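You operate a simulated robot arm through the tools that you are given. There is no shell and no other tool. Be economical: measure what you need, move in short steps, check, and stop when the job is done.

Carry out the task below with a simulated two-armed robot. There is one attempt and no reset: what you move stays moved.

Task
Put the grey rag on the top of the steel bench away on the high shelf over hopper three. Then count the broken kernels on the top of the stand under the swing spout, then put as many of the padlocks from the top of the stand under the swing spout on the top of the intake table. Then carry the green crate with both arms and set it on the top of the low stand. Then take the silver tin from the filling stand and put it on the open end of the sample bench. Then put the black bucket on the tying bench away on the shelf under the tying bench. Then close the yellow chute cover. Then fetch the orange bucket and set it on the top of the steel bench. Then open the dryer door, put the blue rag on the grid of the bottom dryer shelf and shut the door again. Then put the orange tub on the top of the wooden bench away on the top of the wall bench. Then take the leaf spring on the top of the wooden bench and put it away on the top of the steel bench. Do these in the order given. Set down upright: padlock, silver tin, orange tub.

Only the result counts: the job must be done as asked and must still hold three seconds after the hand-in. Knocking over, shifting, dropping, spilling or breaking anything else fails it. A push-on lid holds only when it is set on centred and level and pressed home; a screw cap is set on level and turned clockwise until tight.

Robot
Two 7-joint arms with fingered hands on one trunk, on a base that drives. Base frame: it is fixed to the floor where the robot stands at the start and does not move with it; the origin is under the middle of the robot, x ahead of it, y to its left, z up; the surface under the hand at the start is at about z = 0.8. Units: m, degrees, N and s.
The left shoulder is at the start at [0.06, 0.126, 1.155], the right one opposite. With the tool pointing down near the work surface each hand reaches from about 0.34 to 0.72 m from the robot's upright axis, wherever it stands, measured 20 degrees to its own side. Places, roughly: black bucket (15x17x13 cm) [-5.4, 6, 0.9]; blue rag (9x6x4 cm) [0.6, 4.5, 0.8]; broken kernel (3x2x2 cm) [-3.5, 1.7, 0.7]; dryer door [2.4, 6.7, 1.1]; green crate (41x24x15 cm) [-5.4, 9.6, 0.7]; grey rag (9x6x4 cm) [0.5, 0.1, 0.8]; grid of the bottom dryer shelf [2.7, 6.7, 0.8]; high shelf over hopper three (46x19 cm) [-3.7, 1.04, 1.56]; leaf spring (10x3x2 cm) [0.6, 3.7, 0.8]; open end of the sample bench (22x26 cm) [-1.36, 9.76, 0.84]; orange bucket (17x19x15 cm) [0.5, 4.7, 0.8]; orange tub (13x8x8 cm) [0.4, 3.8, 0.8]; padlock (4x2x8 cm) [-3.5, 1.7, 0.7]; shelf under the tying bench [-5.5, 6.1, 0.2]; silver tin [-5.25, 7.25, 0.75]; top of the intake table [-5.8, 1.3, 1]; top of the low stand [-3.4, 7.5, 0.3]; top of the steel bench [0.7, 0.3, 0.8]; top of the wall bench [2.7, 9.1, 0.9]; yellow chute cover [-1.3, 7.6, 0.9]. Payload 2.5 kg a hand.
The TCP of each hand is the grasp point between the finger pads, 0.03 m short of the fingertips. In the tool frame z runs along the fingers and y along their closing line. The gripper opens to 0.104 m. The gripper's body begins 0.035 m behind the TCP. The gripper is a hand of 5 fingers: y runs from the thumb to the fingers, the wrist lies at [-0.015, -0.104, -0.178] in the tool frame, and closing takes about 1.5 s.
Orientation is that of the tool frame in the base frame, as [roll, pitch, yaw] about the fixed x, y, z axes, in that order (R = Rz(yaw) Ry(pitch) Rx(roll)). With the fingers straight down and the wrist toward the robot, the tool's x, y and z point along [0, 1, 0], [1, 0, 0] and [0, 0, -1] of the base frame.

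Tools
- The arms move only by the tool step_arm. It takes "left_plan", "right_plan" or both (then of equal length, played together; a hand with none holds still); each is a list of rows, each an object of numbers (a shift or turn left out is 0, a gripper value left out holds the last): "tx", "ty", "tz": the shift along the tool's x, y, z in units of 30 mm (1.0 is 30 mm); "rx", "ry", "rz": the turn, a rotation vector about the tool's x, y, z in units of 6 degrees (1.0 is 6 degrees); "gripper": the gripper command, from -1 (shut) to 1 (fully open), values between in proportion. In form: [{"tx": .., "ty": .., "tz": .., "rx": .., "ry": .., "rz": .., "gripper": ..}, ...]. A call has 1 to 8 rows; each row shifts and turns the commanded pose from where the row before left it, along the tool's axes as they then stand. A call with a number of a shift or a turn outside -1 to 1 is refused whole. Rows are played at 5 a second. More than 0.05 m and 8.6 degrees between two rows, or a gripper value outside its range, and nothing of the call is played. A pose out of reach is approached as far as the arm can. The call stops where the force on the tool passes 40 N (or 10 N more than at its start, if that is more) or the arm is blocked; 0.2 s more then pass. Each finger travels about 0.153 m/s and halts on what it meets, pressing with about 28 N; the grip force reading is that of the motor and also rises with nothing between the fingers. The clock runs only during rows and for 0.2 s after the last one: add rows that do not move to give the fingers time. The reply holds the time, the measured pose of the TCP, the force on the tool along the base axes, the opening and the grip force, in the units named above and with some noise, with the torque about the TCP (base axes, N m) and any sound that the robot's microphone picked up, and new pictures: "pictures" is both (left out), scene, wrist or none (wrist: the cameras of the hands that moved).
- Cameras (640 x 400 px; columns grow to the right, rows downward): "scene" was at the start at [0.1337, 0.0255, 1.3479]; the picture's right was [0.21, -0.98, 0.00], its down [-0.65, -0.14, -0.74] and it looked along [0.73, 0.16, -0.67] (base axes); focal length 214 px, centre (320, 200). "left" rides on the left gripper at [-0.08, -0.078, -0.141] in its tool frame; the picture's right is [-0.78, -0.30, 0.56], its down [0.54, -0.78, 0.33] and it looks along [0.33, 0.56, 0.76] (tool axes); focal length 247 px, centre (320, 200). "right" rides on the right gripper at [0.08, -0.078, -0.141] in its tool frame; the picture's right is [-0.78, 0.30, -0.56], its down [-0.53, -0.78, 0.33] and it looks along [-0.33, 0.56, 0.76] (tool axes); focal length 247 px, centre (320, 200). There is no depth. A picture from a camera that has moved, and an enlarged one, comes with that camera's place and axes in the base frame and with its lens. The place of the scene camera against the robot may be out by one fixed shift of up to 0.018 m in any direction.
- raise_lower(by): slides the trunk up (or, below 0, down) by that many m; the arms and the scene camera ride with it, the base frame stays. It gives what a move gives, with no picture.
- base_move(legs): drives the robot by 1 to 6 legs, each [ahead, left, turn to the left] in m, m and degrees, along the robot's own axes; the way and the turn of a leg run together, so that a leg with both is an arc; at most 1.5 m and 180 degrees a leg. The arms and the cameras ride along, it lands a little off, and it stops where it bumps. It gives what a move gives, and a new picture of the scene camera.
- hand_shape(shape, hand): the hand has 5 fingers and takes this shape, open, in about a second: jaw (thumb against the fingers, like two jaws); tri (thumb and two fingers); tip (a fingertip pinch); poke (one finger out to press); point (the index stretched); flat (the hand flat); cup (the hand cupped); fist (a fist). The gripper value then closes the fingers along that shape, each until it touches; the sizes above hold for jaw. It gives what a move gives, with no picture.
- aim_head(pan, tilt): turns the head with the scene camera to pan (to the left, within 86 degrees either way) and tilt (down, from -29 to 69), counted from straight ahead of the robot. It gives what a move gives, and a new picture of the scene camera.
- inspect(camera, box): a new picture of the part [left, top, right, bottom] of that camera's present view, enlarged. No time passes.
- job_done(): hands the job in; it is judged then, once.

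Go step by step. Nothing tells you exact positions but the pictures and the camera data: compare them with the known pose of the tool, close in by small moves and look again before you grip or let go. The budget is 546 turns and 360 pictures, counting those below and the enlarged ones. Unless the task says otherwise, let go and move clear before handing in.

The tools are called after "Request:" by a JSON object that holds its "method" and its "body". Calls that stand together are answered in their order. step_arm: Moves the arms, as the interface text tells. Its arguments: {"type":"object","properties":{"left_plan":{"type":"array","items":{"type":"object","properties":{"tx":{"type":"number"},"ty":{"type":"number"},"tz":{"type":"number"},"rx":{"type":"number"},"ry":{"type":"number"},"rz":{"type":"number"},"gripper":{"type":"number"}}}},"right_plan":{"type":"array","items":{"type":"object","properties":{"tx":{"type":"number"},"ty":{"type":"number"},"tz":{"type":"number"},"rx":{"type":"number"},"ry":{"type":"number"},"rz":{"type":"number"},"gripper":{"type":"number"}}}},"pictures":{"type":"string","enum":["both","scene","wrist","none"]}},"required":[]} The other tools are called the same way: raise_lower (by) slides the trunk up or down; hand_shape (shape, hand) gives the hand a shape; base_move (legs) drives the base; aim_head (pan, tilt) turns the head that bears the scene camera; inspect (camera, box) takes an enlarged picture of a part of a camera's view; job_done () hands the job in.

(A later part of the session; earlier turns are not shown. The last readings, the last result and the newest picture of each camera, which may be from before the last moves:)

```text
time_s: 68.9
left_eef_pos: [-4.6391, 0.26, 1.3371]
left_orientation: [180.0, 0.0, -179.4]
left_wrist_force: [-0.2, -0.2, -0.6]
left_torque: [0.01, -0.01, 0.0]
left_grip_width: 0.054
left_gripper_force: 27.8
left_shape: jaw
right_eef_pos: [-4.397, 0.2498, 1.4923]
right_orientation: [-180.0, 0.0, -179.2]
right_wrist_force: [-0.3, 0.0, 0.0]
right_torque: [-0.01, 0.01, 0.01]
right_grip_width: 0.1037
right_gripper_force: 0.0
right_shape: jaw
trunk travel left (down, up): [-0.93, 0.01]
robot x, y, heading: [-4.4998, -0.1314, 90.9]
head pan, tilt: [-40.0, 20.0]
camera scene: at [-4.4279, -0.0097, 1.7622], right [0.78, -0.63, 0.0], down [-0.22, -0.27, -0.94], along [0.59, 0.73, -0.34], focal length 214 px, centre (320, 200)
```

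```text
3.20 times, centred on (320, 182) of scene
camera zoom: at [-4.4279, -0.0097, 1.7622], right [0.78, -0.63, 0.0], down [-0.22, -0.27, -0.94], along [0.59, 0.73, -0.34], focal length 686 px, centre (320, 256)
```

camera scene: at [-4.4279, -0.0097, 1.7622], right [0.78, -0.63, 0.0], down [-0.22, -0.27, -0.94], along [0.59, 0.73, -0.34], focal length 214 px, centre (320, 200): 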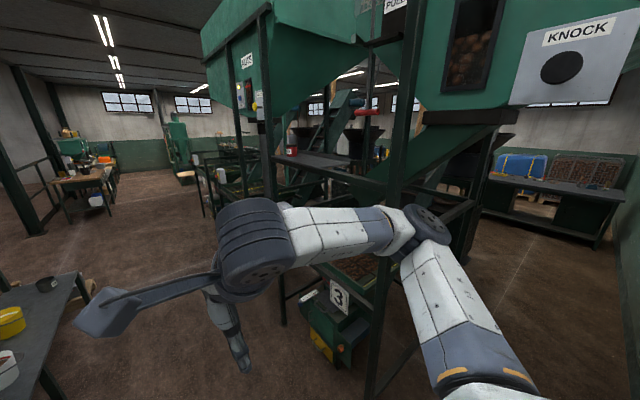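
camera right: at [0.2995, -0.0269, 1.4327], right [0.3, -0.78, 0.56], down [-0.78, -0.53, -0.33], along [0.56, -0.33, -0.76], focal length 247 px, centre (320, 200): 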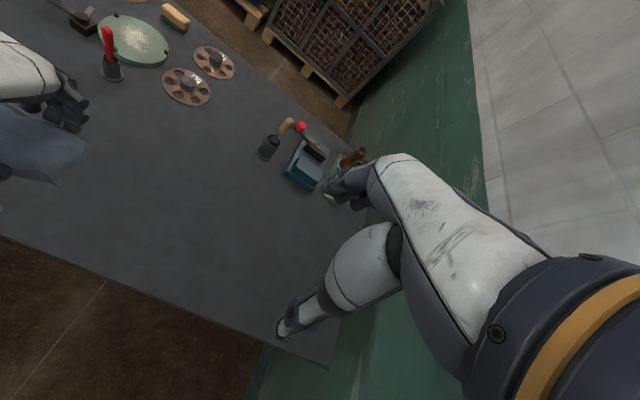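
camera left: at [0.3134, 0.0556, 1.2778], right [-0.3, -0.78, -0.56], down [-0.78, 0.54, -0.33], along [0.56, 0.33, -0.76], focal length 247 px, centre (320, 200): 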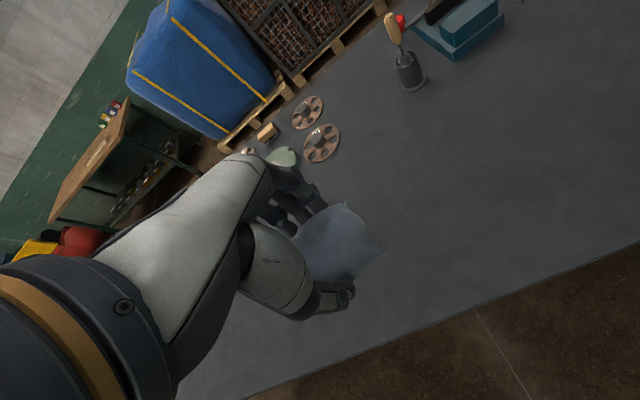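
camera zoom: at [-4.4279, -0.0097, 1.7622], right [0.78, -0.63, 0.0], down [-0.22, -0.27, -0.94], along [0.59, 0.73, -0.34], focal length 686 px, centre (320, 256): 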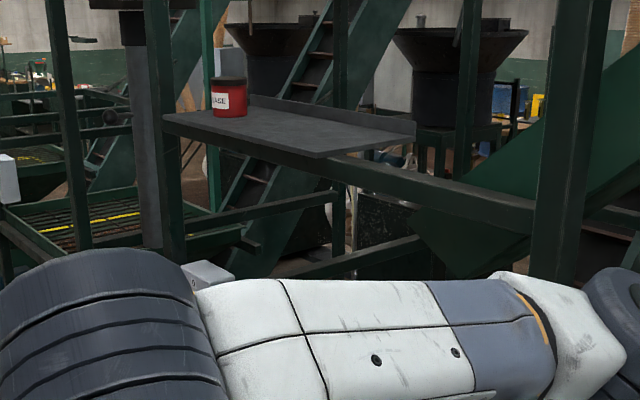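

The shelf spans x≈-3.81..-3.6, y≈0.78..1.26 with a grease can at its north end; I'll aim for (-3.71, 0.95). Driving to y≈0.83 and facing east.

Request:
{"method": "base_move", "body": {"legs": [[0.96, 0, 0], [0, 0, -90.8]]}}

Request:
{"method": "aim_head", "body": {"pan": 0, "tilt": 20}}

```text
time_s: 77.8
left_eef_pos: [-4.1061, 0.9566, 1.3371]
left_orientation: [-179.9, 0.0, 88.0]
left_wrist_force: [0.0, 0.5, -0.4]
left_torque: [0.02, -0.01, 0.01]
left_grip_width: 0.0531
left_gripper_force: 28.7
left_shape: jaw
right_eef_pos: [-4.1289, 0.7136, 1.4909]
right_orientation: [-179.9, 0.0, 88.1]
right_wrist_force: [0.0, 0.3, -0.2]
right_torque: [0.0, 0.01, 0.0]
right_grip_width: 0.1035
right_gripper_force: 0.0
right_shape: jaw
trunk travel left (down, up): [-0.93, 0.01]
robot x, y, heading: [-4.504, 0.8292, -2.1]
head pan, tilt: [-40.0, 20.0]
camera scene: at [-4.3811, 0.777, 1.7622], right [-0.67, -0.74, 0.0], down [-0.25, 0.23, -0.94], along [0.7, -0.63, -0.34], focal length 214 px, centre (320, 200)
```

scene: 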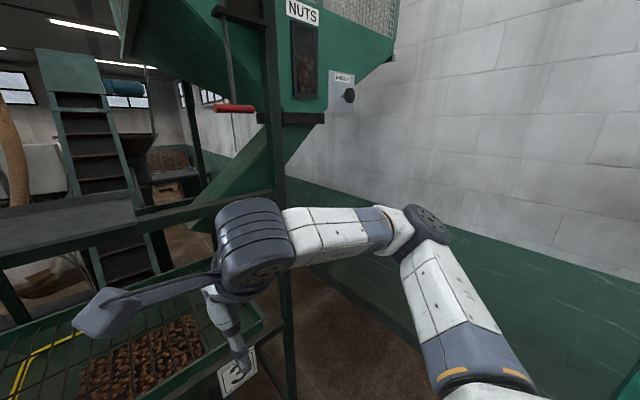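

```text
time_s: 78.8
left_eef_pos: [-4.1051, 0.9561, 1.3369]
left_orientation: [-180.0, 0.1, 87.9]
left_wrist_force: [0.1, -0.4, -0.6]
left_torque: [0.02, -0.01, -0.01]
left_grip_width: 0.0535
left_gripper_force: 28.1
left_shape: jaw
right_eef_pos: [-4.1281, 0.7121, 1.4907]
right_orientation: [-180.0, 0.0, 88.0]
right_wrist_force: [-0.4, 0.4, 0.0]
right_torque: [0.0, -0.02, -0.03]
right_grip_width: 0.1036
right_gripper_force: 0.1
right_shape: jaw
trunk travel left (down, up): [-0.93, 0.01]
robot x, y, heading: [-4.5004, 0.8345, -2.2]
head pan, tilt: [0.0, 20.0]
camera scene: at [-4.3572, 0.8359, 1.7622], right [-0.04, -1.0, 0.0], down [-0.34, 0.01, -0.94], along [0.94, -0.03, -0.34], focal length 214 px, centre (320, 200)
```

scene: 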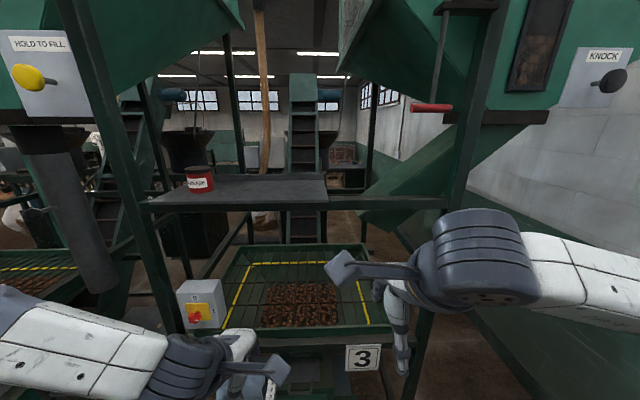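

I'll raise the left hand above shelf level while still clear in front of it.

Request:
{"method": "step_arm", "body": {"left_plan": [{"tz": -1}, {"tz": -1}, {"tz": -1}, {"tz": -1}, {"tz": -1}, {"tz": -1}, {"tz": -1}, {"tz": -1}], "right_plan": [{"tx": -0.3, "tz": 0.3}, {"tx": -0.3, "tz": 0.3}, {"tx": -0.3, "tz": 0.3}, {"tx": -0.3, "tz": 0.3}, {"tx": -0.3, "tz": 0.3}, {}, {}, {}], "pictures": "none"}}

Request:
{"method": "step_arm", "body": {"left_plan": [{"tz": -1}, {"tz": -1}, {"tz": -1}], "pictures": "scene"}}

```text
time_s: 80.8
left_eef_pos: [-4.1039, 0.9574, 1.5503]
left_orientation: [-175.1, 0.7, 87.9]
left_wrist_force: [0.7, 0.2, -0.2]
left_torque: [-0.01, 0.0, -0.02]
left_grip_width: 0.0531
left_gripper_force: 28.0
left_shape: jaw
right_eef_pos: [-4.1294, 0.6694, 1.4457]
right_orientation: [-180.0, 0.0, 87.8]
right_wrist_force: [-0.6, 0.1, -0.2]
right_torque: [-0.03, -0.05, 0.01]
right_grip_width: 0.1036
right_gripper_force: 0.0
right_shape: jaw
trunk travel left (down, up): [-0.93, 0.01]
robot x, y, heading: [-4.5001, 0.8313, -1.9]
head pan, tilt: [0.0, 20.0]
stopped in row 8 (left hand): the arm was blocked; the commanded pose is now the measured one
```

```text
time_s: 81.7
left_eef_pos: [-4.0954, 0.9582, 1.638]
left_orientation: [-174.9, 1.0, 87.9]
left_wrist_force: [-0.4, 0.2, -0.1]
left_torque: [0.02, 0.05, -0.01]
left_grip_width: 0.0532
left_gripper_force: 28.0
left_shape: jaw
right_eef_pos: [-4.1307, 0.6675, 1.4457]
right_orientation: [179.9, 0.1, 87.9]
right_wrist_force: [0.3, 0.2, -0.3]
right_torque: [-0.02, 0.01, -0.01]
right_grip_width: 0.1036
right_gripper_force: 0.2
right_shape: jaw
trunk travel left (down, up): [-0.93, 0.01]
robot x, y, heading: [-4.5032, 0.8292, -2.1]
head pan, tilt: [0.0, 20.0]
camera scene: at [-4.3576, 0.8357, 1.7622], right [-0.04, -1.0, 0.0], down [-0.34, 0.01, -0.94], along [0.94, -0.03, -0.34], focal length 214 px, centre (320, 200)
```

scene: 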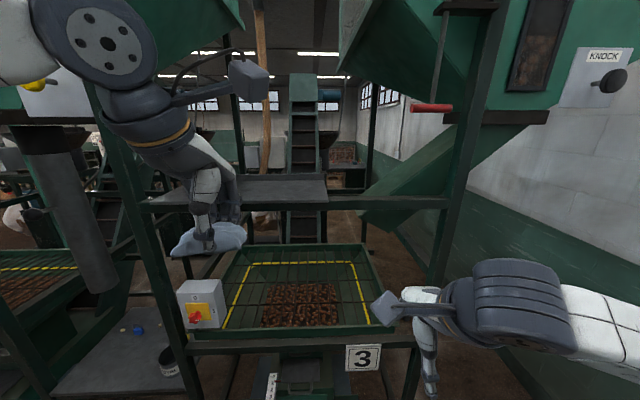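

Left hand is up at shelf height. I'll pull the right hand back for clearance before driving closer.

Request:
{"method": "step_arm", "body": {"left_plan": [{"tz": -0.5}, {"tz": -0.5}, {}, {}], "right_plan": [{"ty": -0.8, "tx": -0.5}, {"ty": -0.8, "tx": -0.5}, {"ty": -0.8, "tx": -0.5}, {"ty": -0.8, "tx": -0.5}], "pictures": "none"}}

Request:
{"method": "base_move", "body": {"legs": [[0.22, 0, 0]]}}

```text
time_s: 82.7
left_eef_pos: [-4.0957, 0.959, 1.6721]
left_orientation: [-175.4, 0.7, 87.9]
left_wrist_force: [-0.9, 0.4, 0.5]
left_torque: [-0.04, -0.04, 0.01]
left_grip_width: 0.0534
left_gripper_force: 28.5
left_shape: jaw
right_eef_pos: [-4.1885, 0.6028, 1.473]
right_orientation: [-179.9, 0.0, 88.0]
right_wrist_force: [-0.4, -0.1, -0.4]
right_torque: [0.01, -0.04, 0.0]
right_grip_width: 0.1038
right_gripper_force: 0.1
right_shape: jaw
right hand out of reach, approached as far as the arm can: row 2, 3, 4
trunk travel left (down, up): [-0.93, 0.01]
robot x, y, heading: [-4.5022, 0.8345, -2.0]
head pan, tilt: [0.0, 20.0]
```

```text
time_s: 84.4
left_eef_pos: [-3.8722, 0.9501, 1.671]
left_orientation: [-175.6, 0.9, 87.7]
left_wrist_force: [0.7, -1.2, -0.1]
left_torque: [0.0, 0.0, -0.02]
left_grip_width: 0.0533
left_gripper_force: 28.1
left_shape: jaw
right_eef_pos: [-3.9652, 0.5954, 1.4725]
right_orientation: [-179.9, -0.1, 87.9]
right_wrist_force: [0.4, 0.4, -0.5]
right_torque: [0.01, -0.01, -0.01]
right_grip_width: 0.1037
right_gripper_force: 0.0
right_shape: jaw
trunk travel left (down, up): [-0.93, 0.01]
robot x, y, heading: [-4.2759, 0.8294, -1.9]
head pan, tilt: [0.0, 20.0]
camera scene: at [-4.1345, 0.8278, 1.7623], right [-0.04, -1.0, 0.0], down [-0.34, 0.01, -0.94], along [0.94, -0.03, -0.34], focal length 214 px, centre (320, 200)
```

scene: 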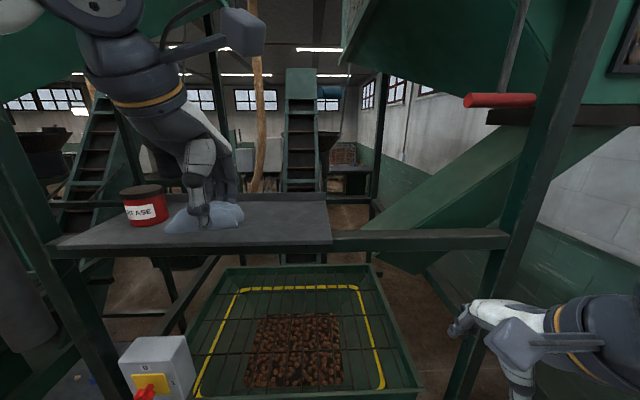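

The rag is just in front of the shelf. Moving 0.155 m forward over it, then checking.

Request:
{"method": "step_arm", "body": {"left_plan": [{"ty": 0.75}, {"ty": 0.75}, {"ty": 0.75}, {"ty": 0.75}, {"ty": 0.75}, {"ty": 0.75}, {"ty": 0.7}, {}], "pictures": "both"}}

```text
time_s: 86.2
left_eef_pos: [-3.815, 0.9467, 1.6664]
left_orientation: [-175.5, 0.9, 87.7]
left_wrist_force: [-0.7, -0.3, 0.2]
left_torque: [-0.02, 0.02, 0.04]
left_grip_width: 0.0534
left_gripper_force: 28.0
left_shape: jaw
left hand out of reach, approached as far as the arm can: row 3, 4, 5, 6, 7
right_eef_pos: [-3.9638, 0.5952, 1.4724]
right_orientation: [-179.9, -0.1, 87.8]
right_wrist_force: [-0.5, 0.5, 0.0]
right_torque: [-0.03, 0.0, 0.01]
right_grip_width: 0.1037
right_gripper_force: 0.0
right_shape: jaw
trunk travel left (down, up): [-0.93, 0.01]
robot x, y, heading: [-4.2769, 0.8223, -1.9]
head pan, tilt: [0.0, 20.0]
camera scene: at [-4.1334, 0.8278, 1.7622], right [-0.04, -1.0, 0.0], down [-0.34, 0.01, -0.94], along [0.94, -0.03, -0.34], focal length 214 px, centre (320, 200)
camera left: at [-3.8836, 0.8718, 1.8156], right [-0.37, -0.77, -0.52], down [-0.78, 0.56, -0.28], along [0.51, 0.3, -0.81], focal length 247 px, centre (320, 200)
```

scene: 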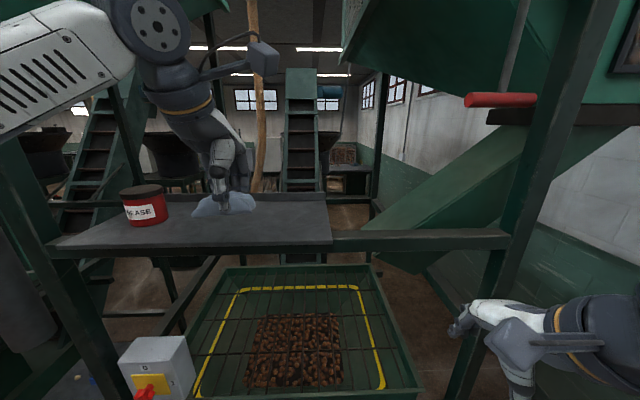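
left: 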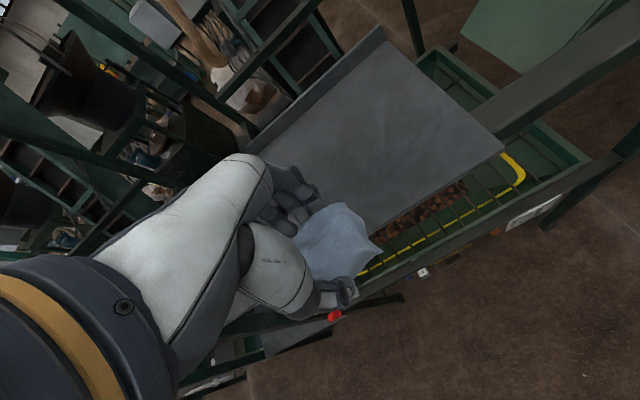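

Left arm is at its reach limit, so the base must go 0.1 m closer. First I lower and retract the right hand so it won't meet the beam.

Request:
{"method": "step_arm", "body": {"right_plan": [{"tz": 1, "gripper": -1}, {"tz": 1}, {"tz": 1}, {"tz": 1}, {"tz": 1}, {"tz": 1}, {"ty": -0.7}, {"ty": -0.7}], "pictures": "scene"}}

```text
time_s: 88.0
left_eef_pos: [-3.8145, 0.9477, 1.6673]
left_orientation: [-175.6, 0.7, 87.7]
left_wrist_force: [1.1, 0.5, 0.1]
left_torque: [0.0, -0.01, -0.01]
left_grip_width: 0.0531
left_gripper_force: 28.3
left_shape: jaw
right_eef_pos: [-3.9421, 0.5742, 1.2988]
right_orientation: [-179.7, -0.2, 88.0]
right_wrist_force: [0.6, -0.5, -0.2]
right_torque: [-0.03, 0.02, 0.03]
right_grip_width: 0.0
right_gripper_force: 27.9
right_shape: jaw
right hand out of reach, approached as far as the arm can: row 1, 2, 3, 4, 7, 8
trunk travel left (down, up): [-0.93, 0.01]
robot x, y, heading: [-4.2782, 0.8217, -2.0]
head pan, tilt: [0.0, 20.0]
camera scene: at [-4.1338, 0.8276, 1.7622], right [-0.04, -1.0, 0.0], down [-0.34, 0.01, -0.94], along [0.94, -0.03, -0.34], focal length 214 px, centre (320, 200)
```

scene: 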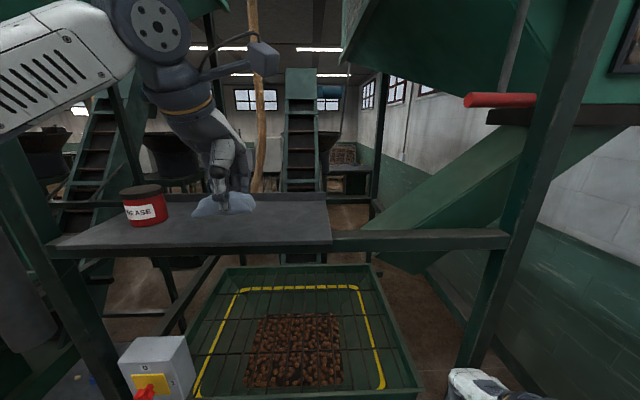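

Request:
{"method": "base_move", "body": {"legs": [[0.1, 0, 0]]}}

Request:
{"method": "step_arm", "body": {"left_plan": [{"tz": 0.4}, {"tz": 0.4}], "pictures": "wrist"}}

```text
time_s: 89.1
left_eef_pos: [-3.7189, 0.9444, 1.6675]
left_orientation: [-175.5, 0.9, 87.8]
left_wrist_force: [0.3, 0.0, -0.3]
left_torque: [0.0, 0.0, 0.0]
left_grip_width: 0.0532
left_gripper_force: 28.0
left_shape: jaw
right_eef_pos: [-3.8456, 0.5699, 1.2986]
right_orientation: [-179.8, 0.0, 88.0]
right_wrist_force: [0.7, 0.0, -1.1]
right_torque: [0.02, 0.02, 0.0]
right_grip_width: 0.0
right_gripper_force: 27.7
right_shape: jaw
trunk travel left (down, up): [-0.93, 0.01]
robot x, y, heading: [-4.182, 0.819, -2.0]
head pan, tilt: [0.0, 20.0]
camera scene: at [-4.0376, 0.8244, 1.7623], right [-0.04, -1.0, 0.0], down [-0.34, 0.01, -0.94], along [0.94, -0.03, -0.34], focal length 214 px, centre (320, 200)
```

scene: 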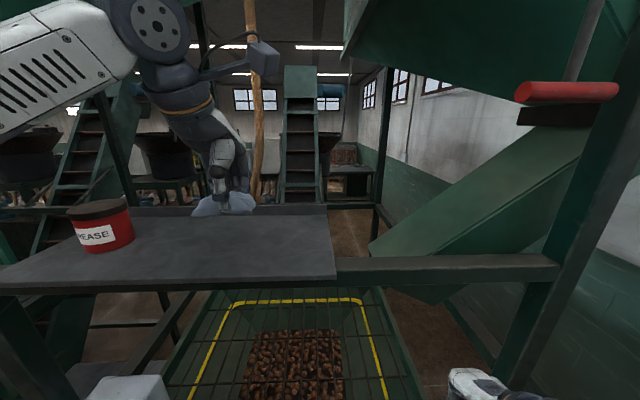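

```text
time_s: 89.7
left_eef_pos: [-3.7202, 0.9456, 1.6422]
left_orientation: [-175.5, 0.8, 88.0]
left_wrist_force: [0.6, 0.1, -0.1]
left_torque: [0.02, 0.01, -0.02]
left_grip_width: 0.0531
left_gripper_force: 27.6
left_shape: jaw
right_eef_pos: [-3.8441, 0.5706, 1.2994]
right_orientation: [-179.8, -0.1, 88.0]
right_wrist_force: [0.3, 0.3, 0.1]
right_torque: [0.01, 0.03, 0.0]
right_grip_width: 0.0
right_gripper_force: 28.1
right_shape: jaw
trunk travel left (down, up): [-0.93, 0.01]
robot x, y, heading: [-4.1808, 0.821, -2.0]
head pan, tilt: [0.0, 20.0]
camera left: at [-3.7888, 0.8688, 1.791], right [-0.37, -0.77, -0.52], down [-0.78, 0.56, -0.28], along [0.51, 0.3, -0.81], focal length 247 px, centre (320, 200)
```

left: 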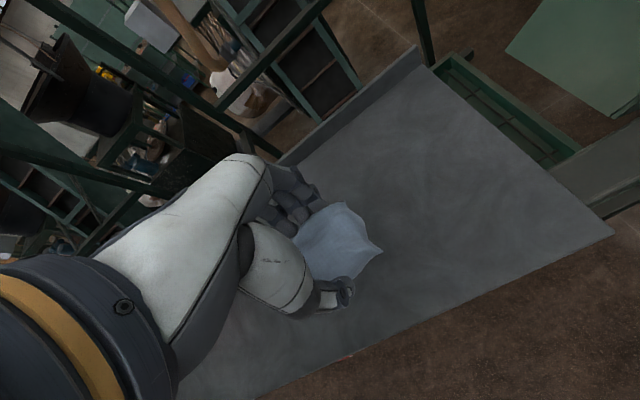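

The rag is over the shelf centre. Lowering gently until contact.

Request:
{"method": "step_arm", "body": {"left_plan": [{"tz": 0.25}, {"tz": 0.25}, {"tz": 0.25}, {"tz": 0.2}, {"tz": 0.2}, {"tz": 0.2}], "pictures": "none"}}

```text
time_s: 91.1
left_eef_pos: [-3.724, 0.945, 1.6034]
left_orientation: [-175.5, 1.0, 87.9]
left_wrist_force: [-0.4, 0.5, -0.2]
left_torque: [-0.01, 0.01, 0.01]
left_grip_width: 0.0532
left_gripper_force: 28.0
left_shape: jaw
right_eef_pos: [-3.8449, 0.5712, 1.2987]
right_orientation: [-179.8, 0.0, 88.1]
right_wrist_force: [-0.4, 0.5, -0.8]
right_torque: [0.0, -0.02, 0.03]
right_grip_width: 0.0
right_gripper_force: 27.9
right_shape: jaw
trunk travel left (down, up): [-0.93, 0.01]
robot x, y, heading: [-4.185, 0.8191, -2.1]
head pan, tilt: [0.0, 20.0]
```

Request:
{"method": "step_arm", "body": {"left_plan": [{"tz": 0.2}, {"tz": 0.15}, {"gripper": -0.5}, {"gripper": 0}, {"gripper": 0.5}, {"gripper": 1}, {}, {}], "pictures": "wrist"}}

```text
time_s: 92.9
left_eef_pos: [-3.7277, 0.9439, 1.5943]
left_orientation: [-175.6, 0.8, 87.9]
left_wrist_force: [-5.1, 0.1, 16.3]
left_torque: [0.17, -0.65, 0.05]
left_grip_width: 0.0991
left_gripper_force: 0.0
left_shape: jaw
right_eef_pos: [-3.847, 0.5705, 1.3001]
right_orientation: [-180.0, -0.2, 87.9]
right_wrist_force: [-0.3, 1.1, -0.5]
right_torque: [0.02, 0.02, 0.01]
right_grip_width: 0.0001
right_gripper_force: 27.7
right_shape: jaw
trunk travel left (down, up): [-0.93, 0.01]
robot x, y, heading: [-4.1801, 0.8208, -2.1]
head pan, tilt: [0.0, 20.0]
camera left: at [-3.797, 0.8673, 1.7421], right [-0.37, -0.77, -0.52], down [-0.78, 0.56, -0.28], along [0.51, 0.3, -0.81], focal length 247 px, centre (320, 200)
```

left: 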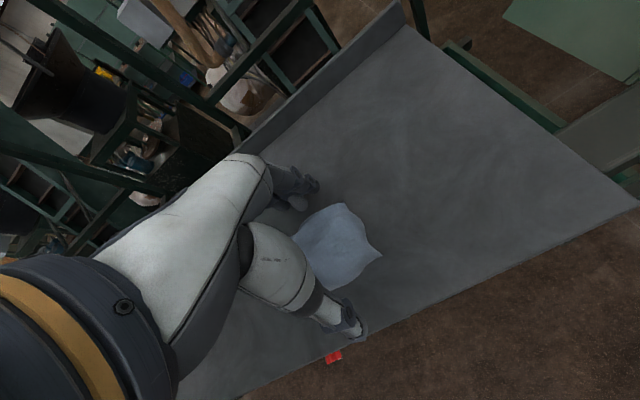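

Released on the shelf. Lifting straight off and checking.

Request:
{"method": "step_arm", "body": {"left_plan": [{"tz": -0.4}, {"tz": -0.6}, {"tz": -0.8}, {"tz": -0.8}, {"tz": -0.6}], "pictures": "none"}}

Request:
{"method": "base_move", "body": {"legs": [[-0.32, 0, 0]]}}

```text
time_s: 94.1
left_eef_pos: [-3.7197, 0.9465, 1.6708]
left_orientation: [-175.5, 0.8, 87.9]
left_wrist_force: [-0.9, 0.9, 0.1]
left_torque: [0.01, -0.01, -0.03]
left_grip_width: 0.1037
left_gripper_force: 0.0
left_shape: jaw
left hand out of reach, approached as far as the arm can: row 5
right_eef_pos: [-3.8454, 0.5715, 1.2984]
right_orientation: [180.0, -0.2, 88.0]
right_wrist_force: [-0.4, 0.4, 0.3]
right_torque: [0.02, 0.02, -0.06]
right_grip_width: 0.0001
right_gripper_force: 28.0
right_shape: jaw
trunk travel left (down, up): [-0.93, 0.01]
robot x, y, heading: [-4.1837, 0.8229, -2.1]
head pan, tilt: [0.0, 20.0]
```

```text
time_s: 96.2
left_eef_pos: [-4.0342, 0.9578, 1.6697]
left_orientation: [-175.4, 0.8, 87.7]
left_wrist_force: [-0.3, 0.2, -0.3]
left_torque: [-0.03, 0.01, -0.02]
left_grip_width: 0.1037
left_gripper_force: 0.0
left_shape: jaw
right_eef_pos: [-4.1616, 0.5812, 1.2989]
right_orientation: [-179.8, -0.2, 87.8]
right_wrist_force: [0.1, 0.5, 0.3]
right_torque: [0.01, 0.01, -0.01]
right_grip_width: 0.0
right_gripper_force: 28.2
right_shape: jaw
trunk travel left (down, up): [-0.93, 0.01]
robot x, y, heading: [-4.4993, 0.8332, -2.3]
head pan, tilt: [0.0, 20.0]
camera scene: at [-4.3533, 0.8358, 1.7622], right [-0.04, -1.0, 0.0], down [-0.34, 0.01, -0.94], along [0.94, -0.04, -0.34], focal length 214 px, centre (320, 200)
```

scene: 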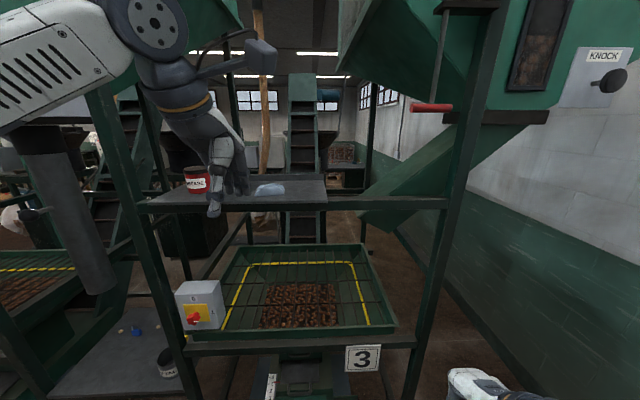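

The rag rests on the shelf. The stand with the small items is at lower left; I'll lower the trunk and shift north to view it.

Request:
{"method": "raise_lower", "body": {"by": -0.35}}

Request:
{"method": "base_move", "body": {"legs": [[0, 0.75, 2]]}}

Request:
{"method": "aim_head", "body": {"pan": 0, "tilt": 40}}

```text
time_s: 99.6
left_eef_pos: [-4.0343, 0.9574, 1.3201]
left_orientation: [-175.5, 0.8, 87.6]
left_wrist_force: [-0.3, -0.8, 0.3]
left_torque: [-0.03, -0.01, -0.04]
left_grip_width: 0.1038
left_gripper_force: 0.0
left_shape: jaw
right_eef_pos: [-4.1634, 0.5817, 0.9492]
right_orientation: [-179.9, -0.2, 87.8]
right_wrist_force: [0.5, -0.3, 0.4]
right_torque: [0.02, 0.0, -0.01]
right_grip_width: 0.0
right_gripper_force: 28.0
right_shape: jaw
trunk travel left (down, up): [-0.58, 0.36]
robot x, y, heading: [-4.4982, 0.83, -2.1]
head pan, tilt: [0.0, 20.0]
```

```text
time_s: 103.7
left_eef_pos: [-4.0148, 1.7255, 1.3202]
left_orientation: [-175.4, 0.8, 88.9]
left_wrist_force: [0.2, -1.1, -0.4]
left_torque: [0.01, 0.0, -0.01]
left_grip_width: 0.1037
left_gripper_force: 0.0
left_shape: jaw
right_eef_pos: [-4.1361, 1.3461, 0.9486]
right_orientation: [-179.8, -0.1, 89.0]
right_wrist_force: [0.4, -0.3, 0.2]
right_torque: [0.0, -0.01, 0.01]
right_grip_width: 0.0
right_gripper_force: 28.0
right_shape: jaw
trunk travel left (down, up): [-0.58, 0.36]
robot x, y, heading: [-4.4772, 1.5909, -1.2]
head pan, tilt: [0.0, 20.0]
camera scene: at [-4.3316, 1.5972, 1.4122], right [-0.02, -1.0, 0.0], down [-0.34, 0.01, -0.94], along [0.94, -0.02, -0.34], focal length 214 px, centre (320, 200)
```

scene: 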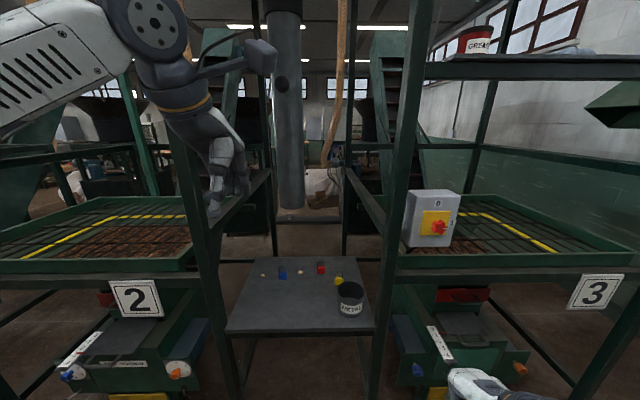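

```text
time_s: 104.6
left_eef_pos: [-4.0145, 1.7238, 1.3204]
left_orientation: [-175.5, 0.7, 88.7]
left_wrist_force: [-0.2, -0.5, 0.2]
left_torque: [0.01, 0.01, 0.0]
left_grip_width: 0.1036
left_gripper_force: 0.0
left_shape: jaw
right_eef_pos: [-4.1355, 1.3456, 0.9486]
right_orientation: [-179.8, -0.1, 89.0]
right_wrist_force: [-0.7, -0.6, -0.1]
right_torque: [0.03, 0.04, 0.01]
right_grip_width: 0.0001
right_gripper_force: 28.0
right_shape: jaw
trunk travel left (down, up): [-0.58, 0.36]
robot x, y, heading: [-4.4791, 1.5914, -1.3]
head pan, tilt: [0.0, 40.0]
camera scene: at [-4.3397, 1.597, 1.3809], right [-0.02, -1.0, 0.0], down [-0.64, 0.01, -0.77], along [0.77, -0.01, -0.64], focal length 214 px, centre (320, 200)
```

scene: 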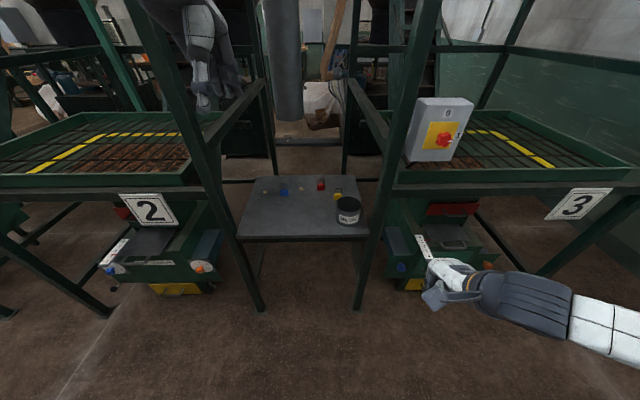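

Request:
{"method": "inspect", "body": {"camera": "scene", "box": [230, 165, 390, 265]}}

```text
4.00 times, centred on (310, 215) of scene
camera zoom: at [-4.3397, 1.597, 1.3809], right [-0.02, -1.0, 0.0], down [-0.64, 0.01, -0.77], along [0.77, -0.01, -0.64], focal length 858 px, centre (360, 140)
```

zoom: 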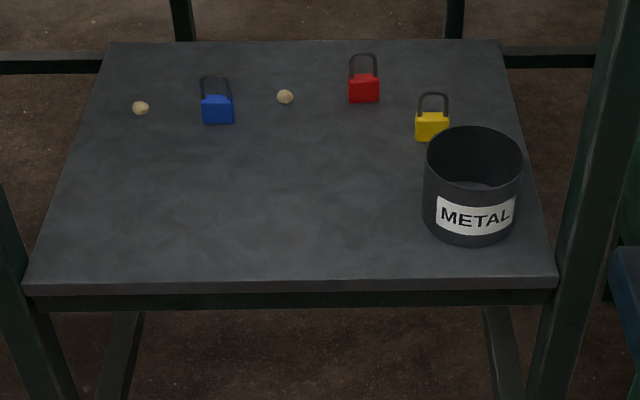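

I count two broken kernels (to be confirmed from another angle), and three padlocks: blue (-3.48, 1.77), red (-3.44, 1.58), yellow (-3.52, 1.50). I'll tuck the left hand, open the right, and come in at an angle with the right hand for the blue one.

Request:
{"method": "step_arm", "body": {"left_plan": [{"ty": -0.7, "rx": -0.375}, {"ty": -0.7, "rx": -0.375}, {"ty": -0.7}, {"ty": -0.7}, {"ty": -0.7}, {"ty": -0.7}], "right_plan": [{"gripper": 1}, {}, {}, {}, {}, {}], "pictures": "none"}}

Request:
{"method": "base_move", "body": {"legs": [[0.18, 0.15, 23.2]]}}

Request:
{"method": "aim_head", "body": {"pan": -25, "tilt": 45}}

```text
time_s: 106.2
left_eef_pos: [-4.1288, 1.728, 1.2903]
left_orientation: [-173.6, 0.7, 88.9]
left_wrist_force: [0.1, -0.2, -0.2]
left_torque: [0.02, -0.03, -0.01]
left_grip_width: 0.1037
left_gripper_force: 0.1
left_shape: jaw
right_eef_pos: [-4.1356, 1.347, 0.949]
right_orientation: [-179.8, -0.1, 89.0]
right_wrist_force: [-0.5, -0.3, 0.1]
right_torque: [-0.04, 0.01, -0.01]
right_grip_width: 0.1038
right_gripper_force: 0.0
right_shape: jaw
trunk travel left (down, up): [-0.58, 0.36]
robot x, y, heading: [-4.4743, 1.5906, -1.1]
head pan, tilt: [0.0, 40.0]
stopped in row 6 (left hand): the arm was blocked; the commanded pose is now the measured one
```

```text
time_s: 107.9
left_eef_pos: [-4.0617, 2.0332, 1.2904]
left_orientation: [-173.6, 0.7, 112.1]
left_wrist_force: [0.0, -0.1, 0.0]
left_torque: [-0.01, 0.02, 0.01]
left_grip_width: 0.1035
left_gripper_force: 0.0
left_shape: jaw
right_eef_pos: [-3.9168, 1.6804, 0.9493]
right_orientation: [-179.8, -0.1, 112.4]
right_wrist_force: [0.3, 0.2, 0.0]
right_torque: [-0.02, -0.01, 0.01]
right_grip_width: 0.1039
right_gripper_force: 0.0
right_shape: jaw
trunk travel left (down, up): [-0.58, 0.36]
robot x, y, heading: [-4.3281, 1.7706, 22.0]
head pan, tilt: [0.0, 40.0]
camera scene: at [-4.1999, 1.8263, 1.3807], right [0.38, -0.93, 0.0], down [-0.6, -0.24, -0.77], along [0.71, 0.29, -0.64], focal length 214 px, centre (320, 200)
```

scene: 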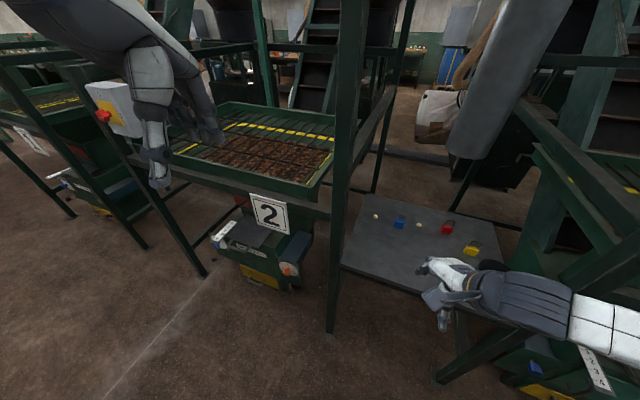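

```text
time_s: 108.8
left_eef_pos: [-4.0613, 2.033, 1.2902]
left_orientation: [-173.6, 0.6, 112.1]
left_wrist_force: [0.7, 0.0, 0.0]
left_torque: [0.03, 0.02, 0.06]
left_grip_width: 0.1036
left_gripper_force: 0.1
left_shape: jaw
right_eef_pos: [-3.9177, 1.6803, 0.9492]
right_orientation: [-179.8, -0.1, 112.2]
right_wrist_force: [-0.5, 0.8, 0.4]
right_torque: [0.0, -0.02, -0.01]
right_grip_width: 0.1037
right_gripper_force: 0.0
right_shape: jaw
trunk travel left (down, up): [-0.58, 0.36]
robot x, y, heading: [-4.3288, 1.7711, 22.3]
head pan, tilt: [-25.0, 45.0]
camera scene: at [-4.1976, 1.7896, 1.3736], right [-0.05, -1.0, 0.0], down [-0.71, 0.03, -0.71], along [0.71, -0.03, -0.71], focal length 214 px, centre (320, 200)
```

scene: 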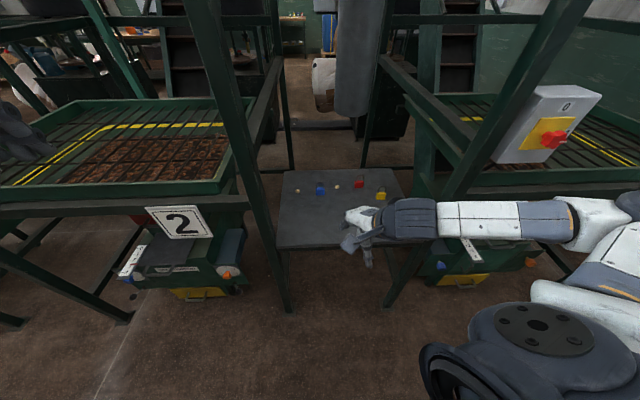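

The spout hangs low over the stand (bottom z≈1.14), so I'll keep the arm under it: lower the trunk, set the right hand at z≈0.83, then move in.

Request:
{"method": "raise_lower", "body": {"by": -0.2}}

Request:
{"method": "step_arm", "body": {"right_plan": [{"tz": -0.9}, {"tz": -0.9}, {"tz": -0.9}], "pictures": "none"}}

Request:
{"method": "base_move", "body": {"legs": [[0.142, -0.1, 0]]}}

Request:
{"method": "step_arm", "body": {"right_plan": [{"ty": 0.5}], "pictures": "wrist"}}

```text
time_s: 111.0
left_eef_pos: [-4.0628, 2.0332, 1.0912]
left_orientation: [-173.6, 0.5, 112.0]
left_wrist_force: [0.3, 0.8, 0.3]
left_torque: [0.0, 0.01, 0.01]
left_grip_width: 0.1037
left_gripper_force: 0.1
left_shape: jaw
right_eef_pos: [-3.9175, 1.6812, 0.7482]
right_orientation: [-179.8, -0.1, 112.3]
right_wrist_force: [-0.4, -0.2, 0.5]
right_torque: [-0.01, 0.03, -0.01]
right_grip_width: 0.1037
right_gripper_force: 0.1
right_shape: jaw
trunk travel left (down, up): [-0.38, 0.56]
robot x, y, heading: [-4.3278, 1.7688, 22.3]
head pan, tilt: [-25.0, 45.0]
```

```text
time_s: 111.8
left_eef_pos: [-4.0622, 2.0332, 1.091]
left_orientation: [-173.6, 0.6, 112.1]
left_wrist_force: [-0.5, -0.2, 0.3]
left_torque: [0.03, -0.01, -0.01]
left_grip_width: 0.1037
left_gripper_force: 0.1
left_shape: jaw
right_eef_pos: [-3.911, 1.6807, 0.8301]
right_orientation: [-179.8, -0.1, 112.2]
right_wrist_force: [-0.2, 0.5, -0.6]
right_torque: [-0.01, -0.01, -0.01]
right_grip_width: 0.1037
right_gripper_force: 0.0
right_shape: jaw
right hand out of reach, approached as far as the arm can: row 1
trunk travel left (down, up): [-0.38, 0.56]
robot x, y, heading: [-4.3291, 1.7702, 22.2]
head pan, tilt: [-25.0, 45.0]
```

```text
time_s: 113.2
left_eef_pos: [-3.8959, 1.9945, 1.0906]
left_orientation: [-173.6, 0.6, 112.3]
left_wrist_force: [0.4, 0.5, 0.0]
left_torque: [-0.02, 0.02, -0.01]
left_grip_width: 0.1035
left_gripper_force: 0.1
left_shape: jaw
right_eef_pos: [-3.7435, 1.6416, 0.8306]
right_orientation: [-179.8, -0.1, 112.4]
right_wrist_force: [-0.3, -0.1, 0.9]
right_torque: [-0.03, 0.01, 0.0]
right_grip_width: 0.1038
right_gripper_force: 0.1
right_shape: jaw
trunk travel left (down, up): [-0.38, 0.56]
robot x, y, heading: [-4.1668, 1.7315, 22.4]
head pan, tilt: [-25.0, 45.0]
camera scene: at [-4.031, 1.751, 1.1735], right [-0.05, -1.0, 0.0], down [-0.71, 0.03, -0.71], along [0.71, -0.03, -0.71], focal length 214 px, centre (320, 200)
```

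scene: 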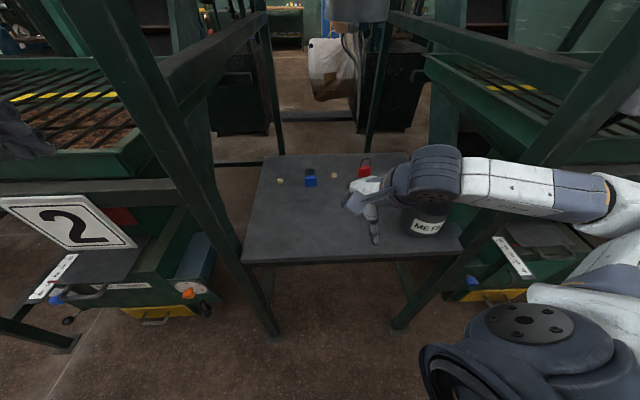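

```text
time_s: 113.7
left_eef_pos: [-3.8956, 1.9945, 1.0899]
left_orientation: [-173.5, 0.6, 112.3]
left_wrist_force: [-0.1, -0.1, 0.5]
left_torque: [-0.01, -0.01, 0.01]
left_grip_width: 0.1035
left_gripper_force: 0.2
left_shape: jaw
right_eef_pos: [-3.7298, 1.6479, 0.8295]
right_orientation: [-179.9, -0.1, 112.3]
right_wrist_force: [-0.8, -0.4, 0.0]
right_torque: [-0.01, 0.02, -0.02]
right_grip_width: 0.1035
right_gripper_force: 0.1
right_shape: jaw
trunk travel left (down, up): [-0.38, 0.56]
robot x, y, heading: [-4.1628, 1.7328, 22.2]
head pan, tilt: [-25.0, 45.0]
camera right: at [-3.8318, 1.692, 0.971], right [0.57, -0.61, 0.55], down [-0.52, -0.79, -0.33], along [0.64, -0.1, -0.76], focal length 247 px, centre (320, 200)
```

right: 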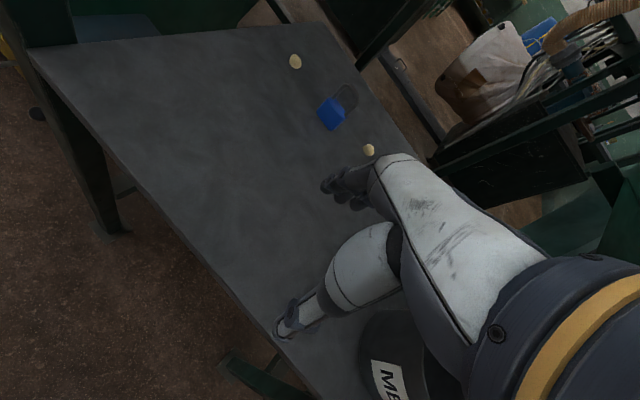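

Request:
{"method": "inspect", "body": {"camera": "right", "box": [270, 40, 430, 140]}}

```text
4.00 times, centred on (350, 90) of right
camera zoom: at [-3.8318, 1.692, 0.971], right [0.57, -0.61, 0.55], down [-0.52, -0.79, -0.33], along [0.64, -0.1, -0.76], focal length 988 px, centre (200, 640)
```

zoom: 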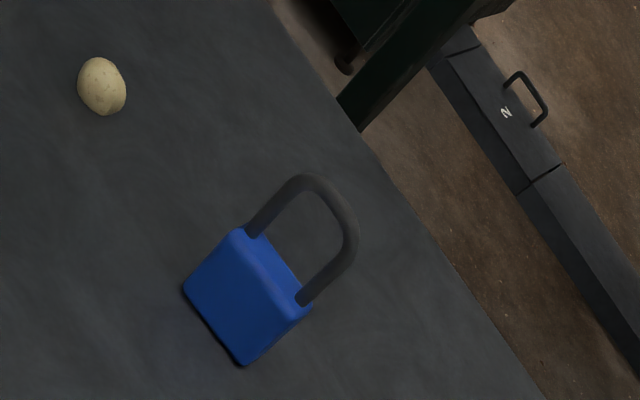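

The blue padlock stands at (-3.483, 1.752), its wide face toward -x. I'll align the hand's closing line with x and move over it.

Request:
{"method": "step_arm", "body": {"right_plan": [{"rz": 0.93, "tz": -0.25}, {"rz": 0.93, "tz": -0.25}, {"rz": 0.93, "tz": -0.25}, {"rz": 0.93}], "pictures": "none"}}

Request:
{"method": "step_arm", "body": {"right_plan": [{"ty": 0.9, "tx": 0.41}, {"ty": 0.9, "tx": 0.41}, {"ty": 0.9, "tx": 0.41}, {"ty": 0.9, "tx": 0.41}, {"ty": 0.9, "tx": 0.41}, {"ty": 0.9, "tx": 0.41}, {"ty": 0.9, "tx": 0.41}, {"ty": 0.9, "tx": 0.41}], "pictures": "both"}}

```text
time_s: 114.7
left_eef_pos: [-3.8951, 1.9947, 1.0911]
left_orientation: [-173.4, 0.6, 112.3]
left_wrist_force: [0.3, -0.8, 0.4]
left_torque: [-0.04, 0.01, -0.01]
left_grip_width: 0.1035
left_gripper_force: 0.0
left_shape: jaw
right_eef_pos: [-3.7303, 1.6475, 0.8527]
right_orientation: [-179.7, 0.0, 90.0]
right_wrist_force: [0.3, 0.2, 0.2]
right_torque: [0.0, -0.03, -0.01]
right_grip_width: 0.1038
right_gripper_force: 0.1
right_shape: jaw
trunk travel left (down, up): [-0.38, 0.56]
robot x, y, heading: [-4.1604, 1.7331, 22.5]
head pan, tilt: [-25.0, 45.0]
```

```text
time_s: 116.5
left_eef_pos: [-3.8955, 1.9947, 1.0916]
left_orientation: [-173.4, 0.6, 112.4]
left_wrist_force: [0.0, 0.8, 0.2]
left_torque: [0.0, 0.0, -0.01]
left_grip_width: 0.1036
left_gripper_force: 0.1
left_shape: jaw
right_eef_pos: [-3.5115, 1.745, 0.852]
right_orientation: [-179.8, 0.0, 90.0]
right_wrist_force: [-0.3, 0.0, 0.3]
right_torque: [0.0, 0.0, -0.02]
right_grip_width: 0.1039
right_gripper_force: 0.0
right_shape: jaw
trunk travel left (down, up): [-0.38, 0.56]
robot x, y, heading: [-4.1635, 1.7296, 22.1]
head pan, tilt: [-25.0, 45.0]
camera scene: at [-4.0311, 1.7512, 1.1735], right [-0.05, -1.0, 0.0], down [-0.71, 0.03, -0.71], along [0.71, -0.03, -0.71], focal length 214 px, centre (320, 200)
camera right: at [-3.589, 1.8246, 0.9933], right [0.3, -0.78, 0.56], down [-0.78, -0.54, -0.33], along [0.55, -0.33, -0.76], focal length 247 px, centre (320, 200)
```

scene: 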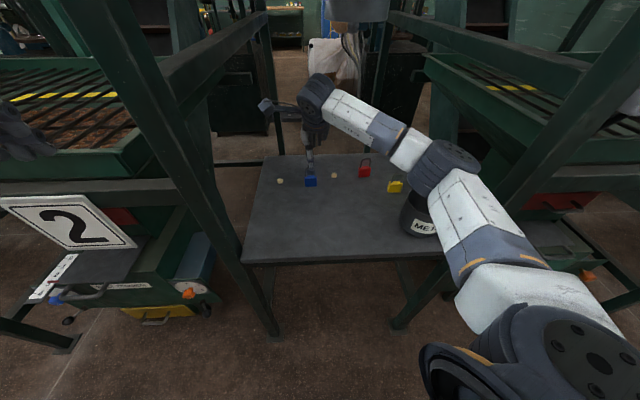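
right: 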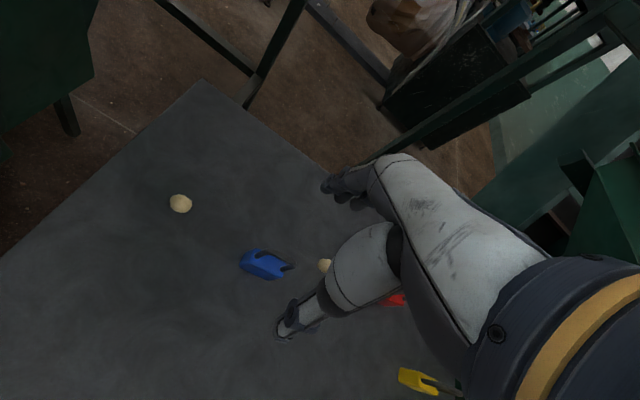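

Request:
{"method": "inspect", "body": {"camera": "right", "box": [220, 220, 348, 300]}}

```text
5.00 times, centred on (284, 260) of right
camera zoom: at [-3.589, 1.8246, 0.9933], right [0.3, -0.78, 0.56], down [-0.78, -0.54, -0.33], along [0.55, -0.33, -0.76], focal length 1235 px, centre (500, -100)
```

zoom: 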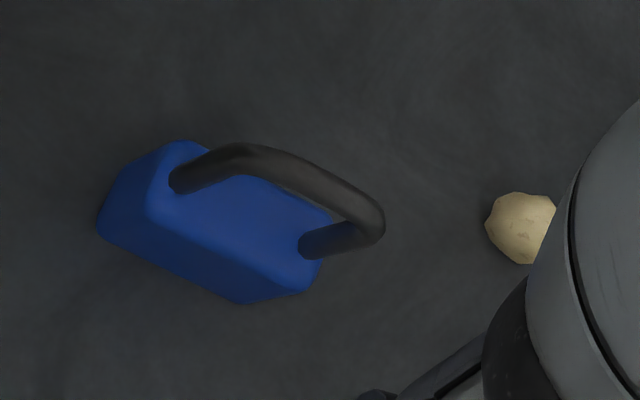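

The hand is aligned over the blue padlock. Descending and closing.

Request:
{"method": "step_arm", "body": {"right_plan": [{"tz": 0.92}, {"tz": 0.92}, {"tz": 0.92}, {"tz": 0.92}, {}], "pictures": "wrist"}}

```text
time_s: 117.7
left_eef_pos: [-3.8989, 1.9948, 1.0932]
left_orientation: [-173.7, 0.7, 112.3]
left_wrist_force: [0.8, -0.2, -0.1]
left_torque: [-0.01, -0.01, 0.01]
left_grip_width: 0.104
left_gripper_force: 0.1
left_shape: jaw
right_eef_pos: [-3.514, 1.745, 0.7481]
right_orientation: [179.3, -0.3, 89.9]
right_wrist_force: [-3.7, -2.6, 29.1]
right_torque: [-0.27, -1.3, -0.17]
right_grip_width: 0.1018
right_gripper_force: 0.0
right_shape: jaw
trunk travel left (down, up): [-0.38, 0.56]
robot x, y, heading: [-4.1631, 1.7343, 22.0]
head pan, tilt: [-25.0, 45.0]
camera right: at [-3.5933, 1.825, 0.8888], right [0.29, -0.78, 0.56], down [-0.77, -0.53, -0.34], along [0.56, -0.33, -0.76], focal length 247 px, centre (320, 200)
```

right: 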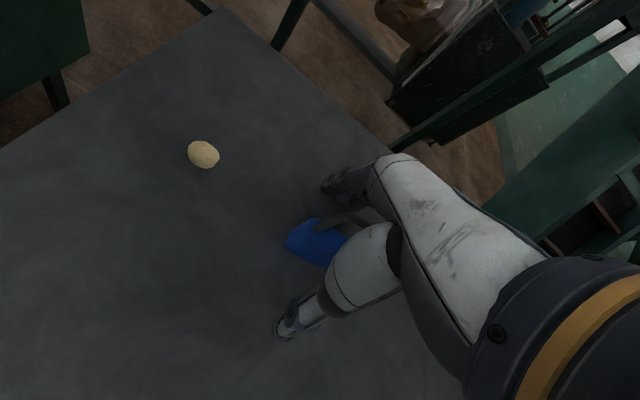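

Request:
{"method": "step_arm", "body": {"right_plan": [{"tz": -0.35}, {"gripper": 0.4}, {"gripper": -0.2}, {"gripper": -1}, {}, {}, {}, {}], "pictures": "wrist"}}

```text
time_s: 119.5
left_eef_pos: [-3.8964, 1.9954, 1.0908]
left_orientation: [-173.6, 0.6, 112.2]
left_wrist_force: [0.5, 0.0, -0.4]
left_torque: [0.03, 0.01, -0.01]
left_grip_width: 0.1037
left_gripper_force: 0.1
left_shape: jaw
right_eef_pos: [-3.5152, 1.7445, 0.7509]
right_orientation: [-179.8, 0.0, 90.1]
right_wrist_force: [-1.5, 0.9, 0.0]
right_torque: [0.01, 0.03, 0.01]
right_grip_width: 0.0257
right_gripper_force: 28.1
right_shape: jaw
trunk travel left (down, up): [-0.38, 0.56]
robot x, y, heading: [-4.1614, 1.7352, 22.5]
head pan, tilt: [-25.0, 45.0]
camera right: at [-3.5919, 1.8248, 0.8929], right [0.3, -0.78, 0.56], down [-0.78, -0.54, -0.33], along [0.55, -0.33, -0.76], focal length 247 px, centre (320, 200)
```

right: 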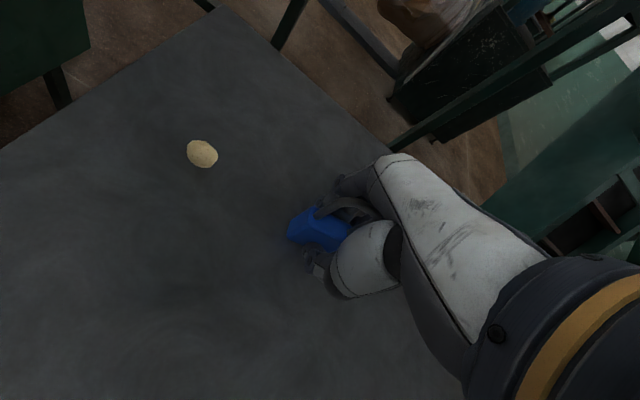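

Grip at 26 mm on the padlock. Lifting and retreating along the path in, then looking at the stand.

Request:
{"method": "step_arm", "body": {"right_plan": [{"tz": -0.9}, {"tz": -0.9}, {"tz": -0.9}, {"tz": -0.9}, {"tz": -0.5}], "pictures": "none"}}

Request:
{"method": "step_arm", "body": {"right_plan": [{"ty": -0.95, "tx": -0.41}, {"ty": -0.95, "tx": -0.41}, {"ty": -0.95, "tx": -0.41}, {"ty": -0.95, "tx": -0.41}, {"ty": -0.95, "tx": -0.41}, {"ty": -0.95, "tx": -0.41}, {"ty": -0.95, "tx": -0.41}], "pictures": "scene"}}

```text
time_s: 120.7
left_eef_pos: [-3.8954, 1.995, 1.0912]
left_orientation: [-173.6, 0.6, 112.3]
left_wrist_force: [0.5, -0.1, 0.8]
left_torque: [0.01, 0.01, -0.04]
left_grip_width: 0.1037
left_gripper_force: 0.0
left_shape: jaw
right_eef_pos: [-3.5135, 1.7462, 0.8748]
right_orientation: [-179.9, 0.0, 90.0]
right_wrist_force: [1.0, 0.5, -1.4]
right_torque: [-0.04, 0.01, 0.0]
right_grip_width: 0.0252
right_gripper_force: 28.0
right_shape: jaw
trunk travel left (down, up): [-0.38, 0.56]
robot x, y, heading: [-4.1612, 1.734, 22.1]
head pan, tilt: [-25.0, 45.0]
```

```text
time_s: 122.2
left_eef_pos: [-3.8951, 1.995, 1.0916]
left_orientation: [-173.7, 0.6, 112.2]
left_wrist_force: [-0.4, 0.5, 0.4]
left_torque: [-0.01, -0.01, -0.02]
left_grip_width: 0.1038
left_gripper_force: 0.1
left_shape: jaw
right_eef_pos: [-3.7114, 1.659, 0.8745]
right_orientation: [-179.8, 0.0, 89.9]
right_wrist_force: [-0.5, -0.2, -1.3]
right_torque: [0.01, 0.01, -0.02]
right_grip_width: 0.025
right_gripper_force: 27.9
right_shape: jaw
trunk travel left (down, up): [-0.38, 0.56]
robot x, y, heading: [-4.1614, 1.7309, 22.0]
head pan, tilt: [-25.0, 45.0]
camera scene: at [-4.0311, 1.751, 1.1735], right [-0.05, -1.0, 0.0], down [-0.71, 0.03, -0.71], along [0.71, -0.03, -0.71], focal length 214 px, centre (320, 200)
```

scene: 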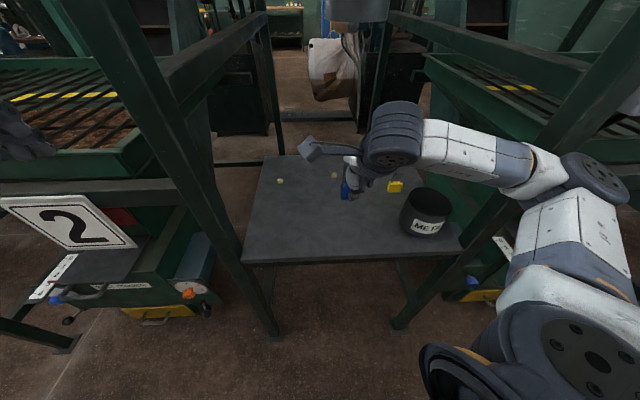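

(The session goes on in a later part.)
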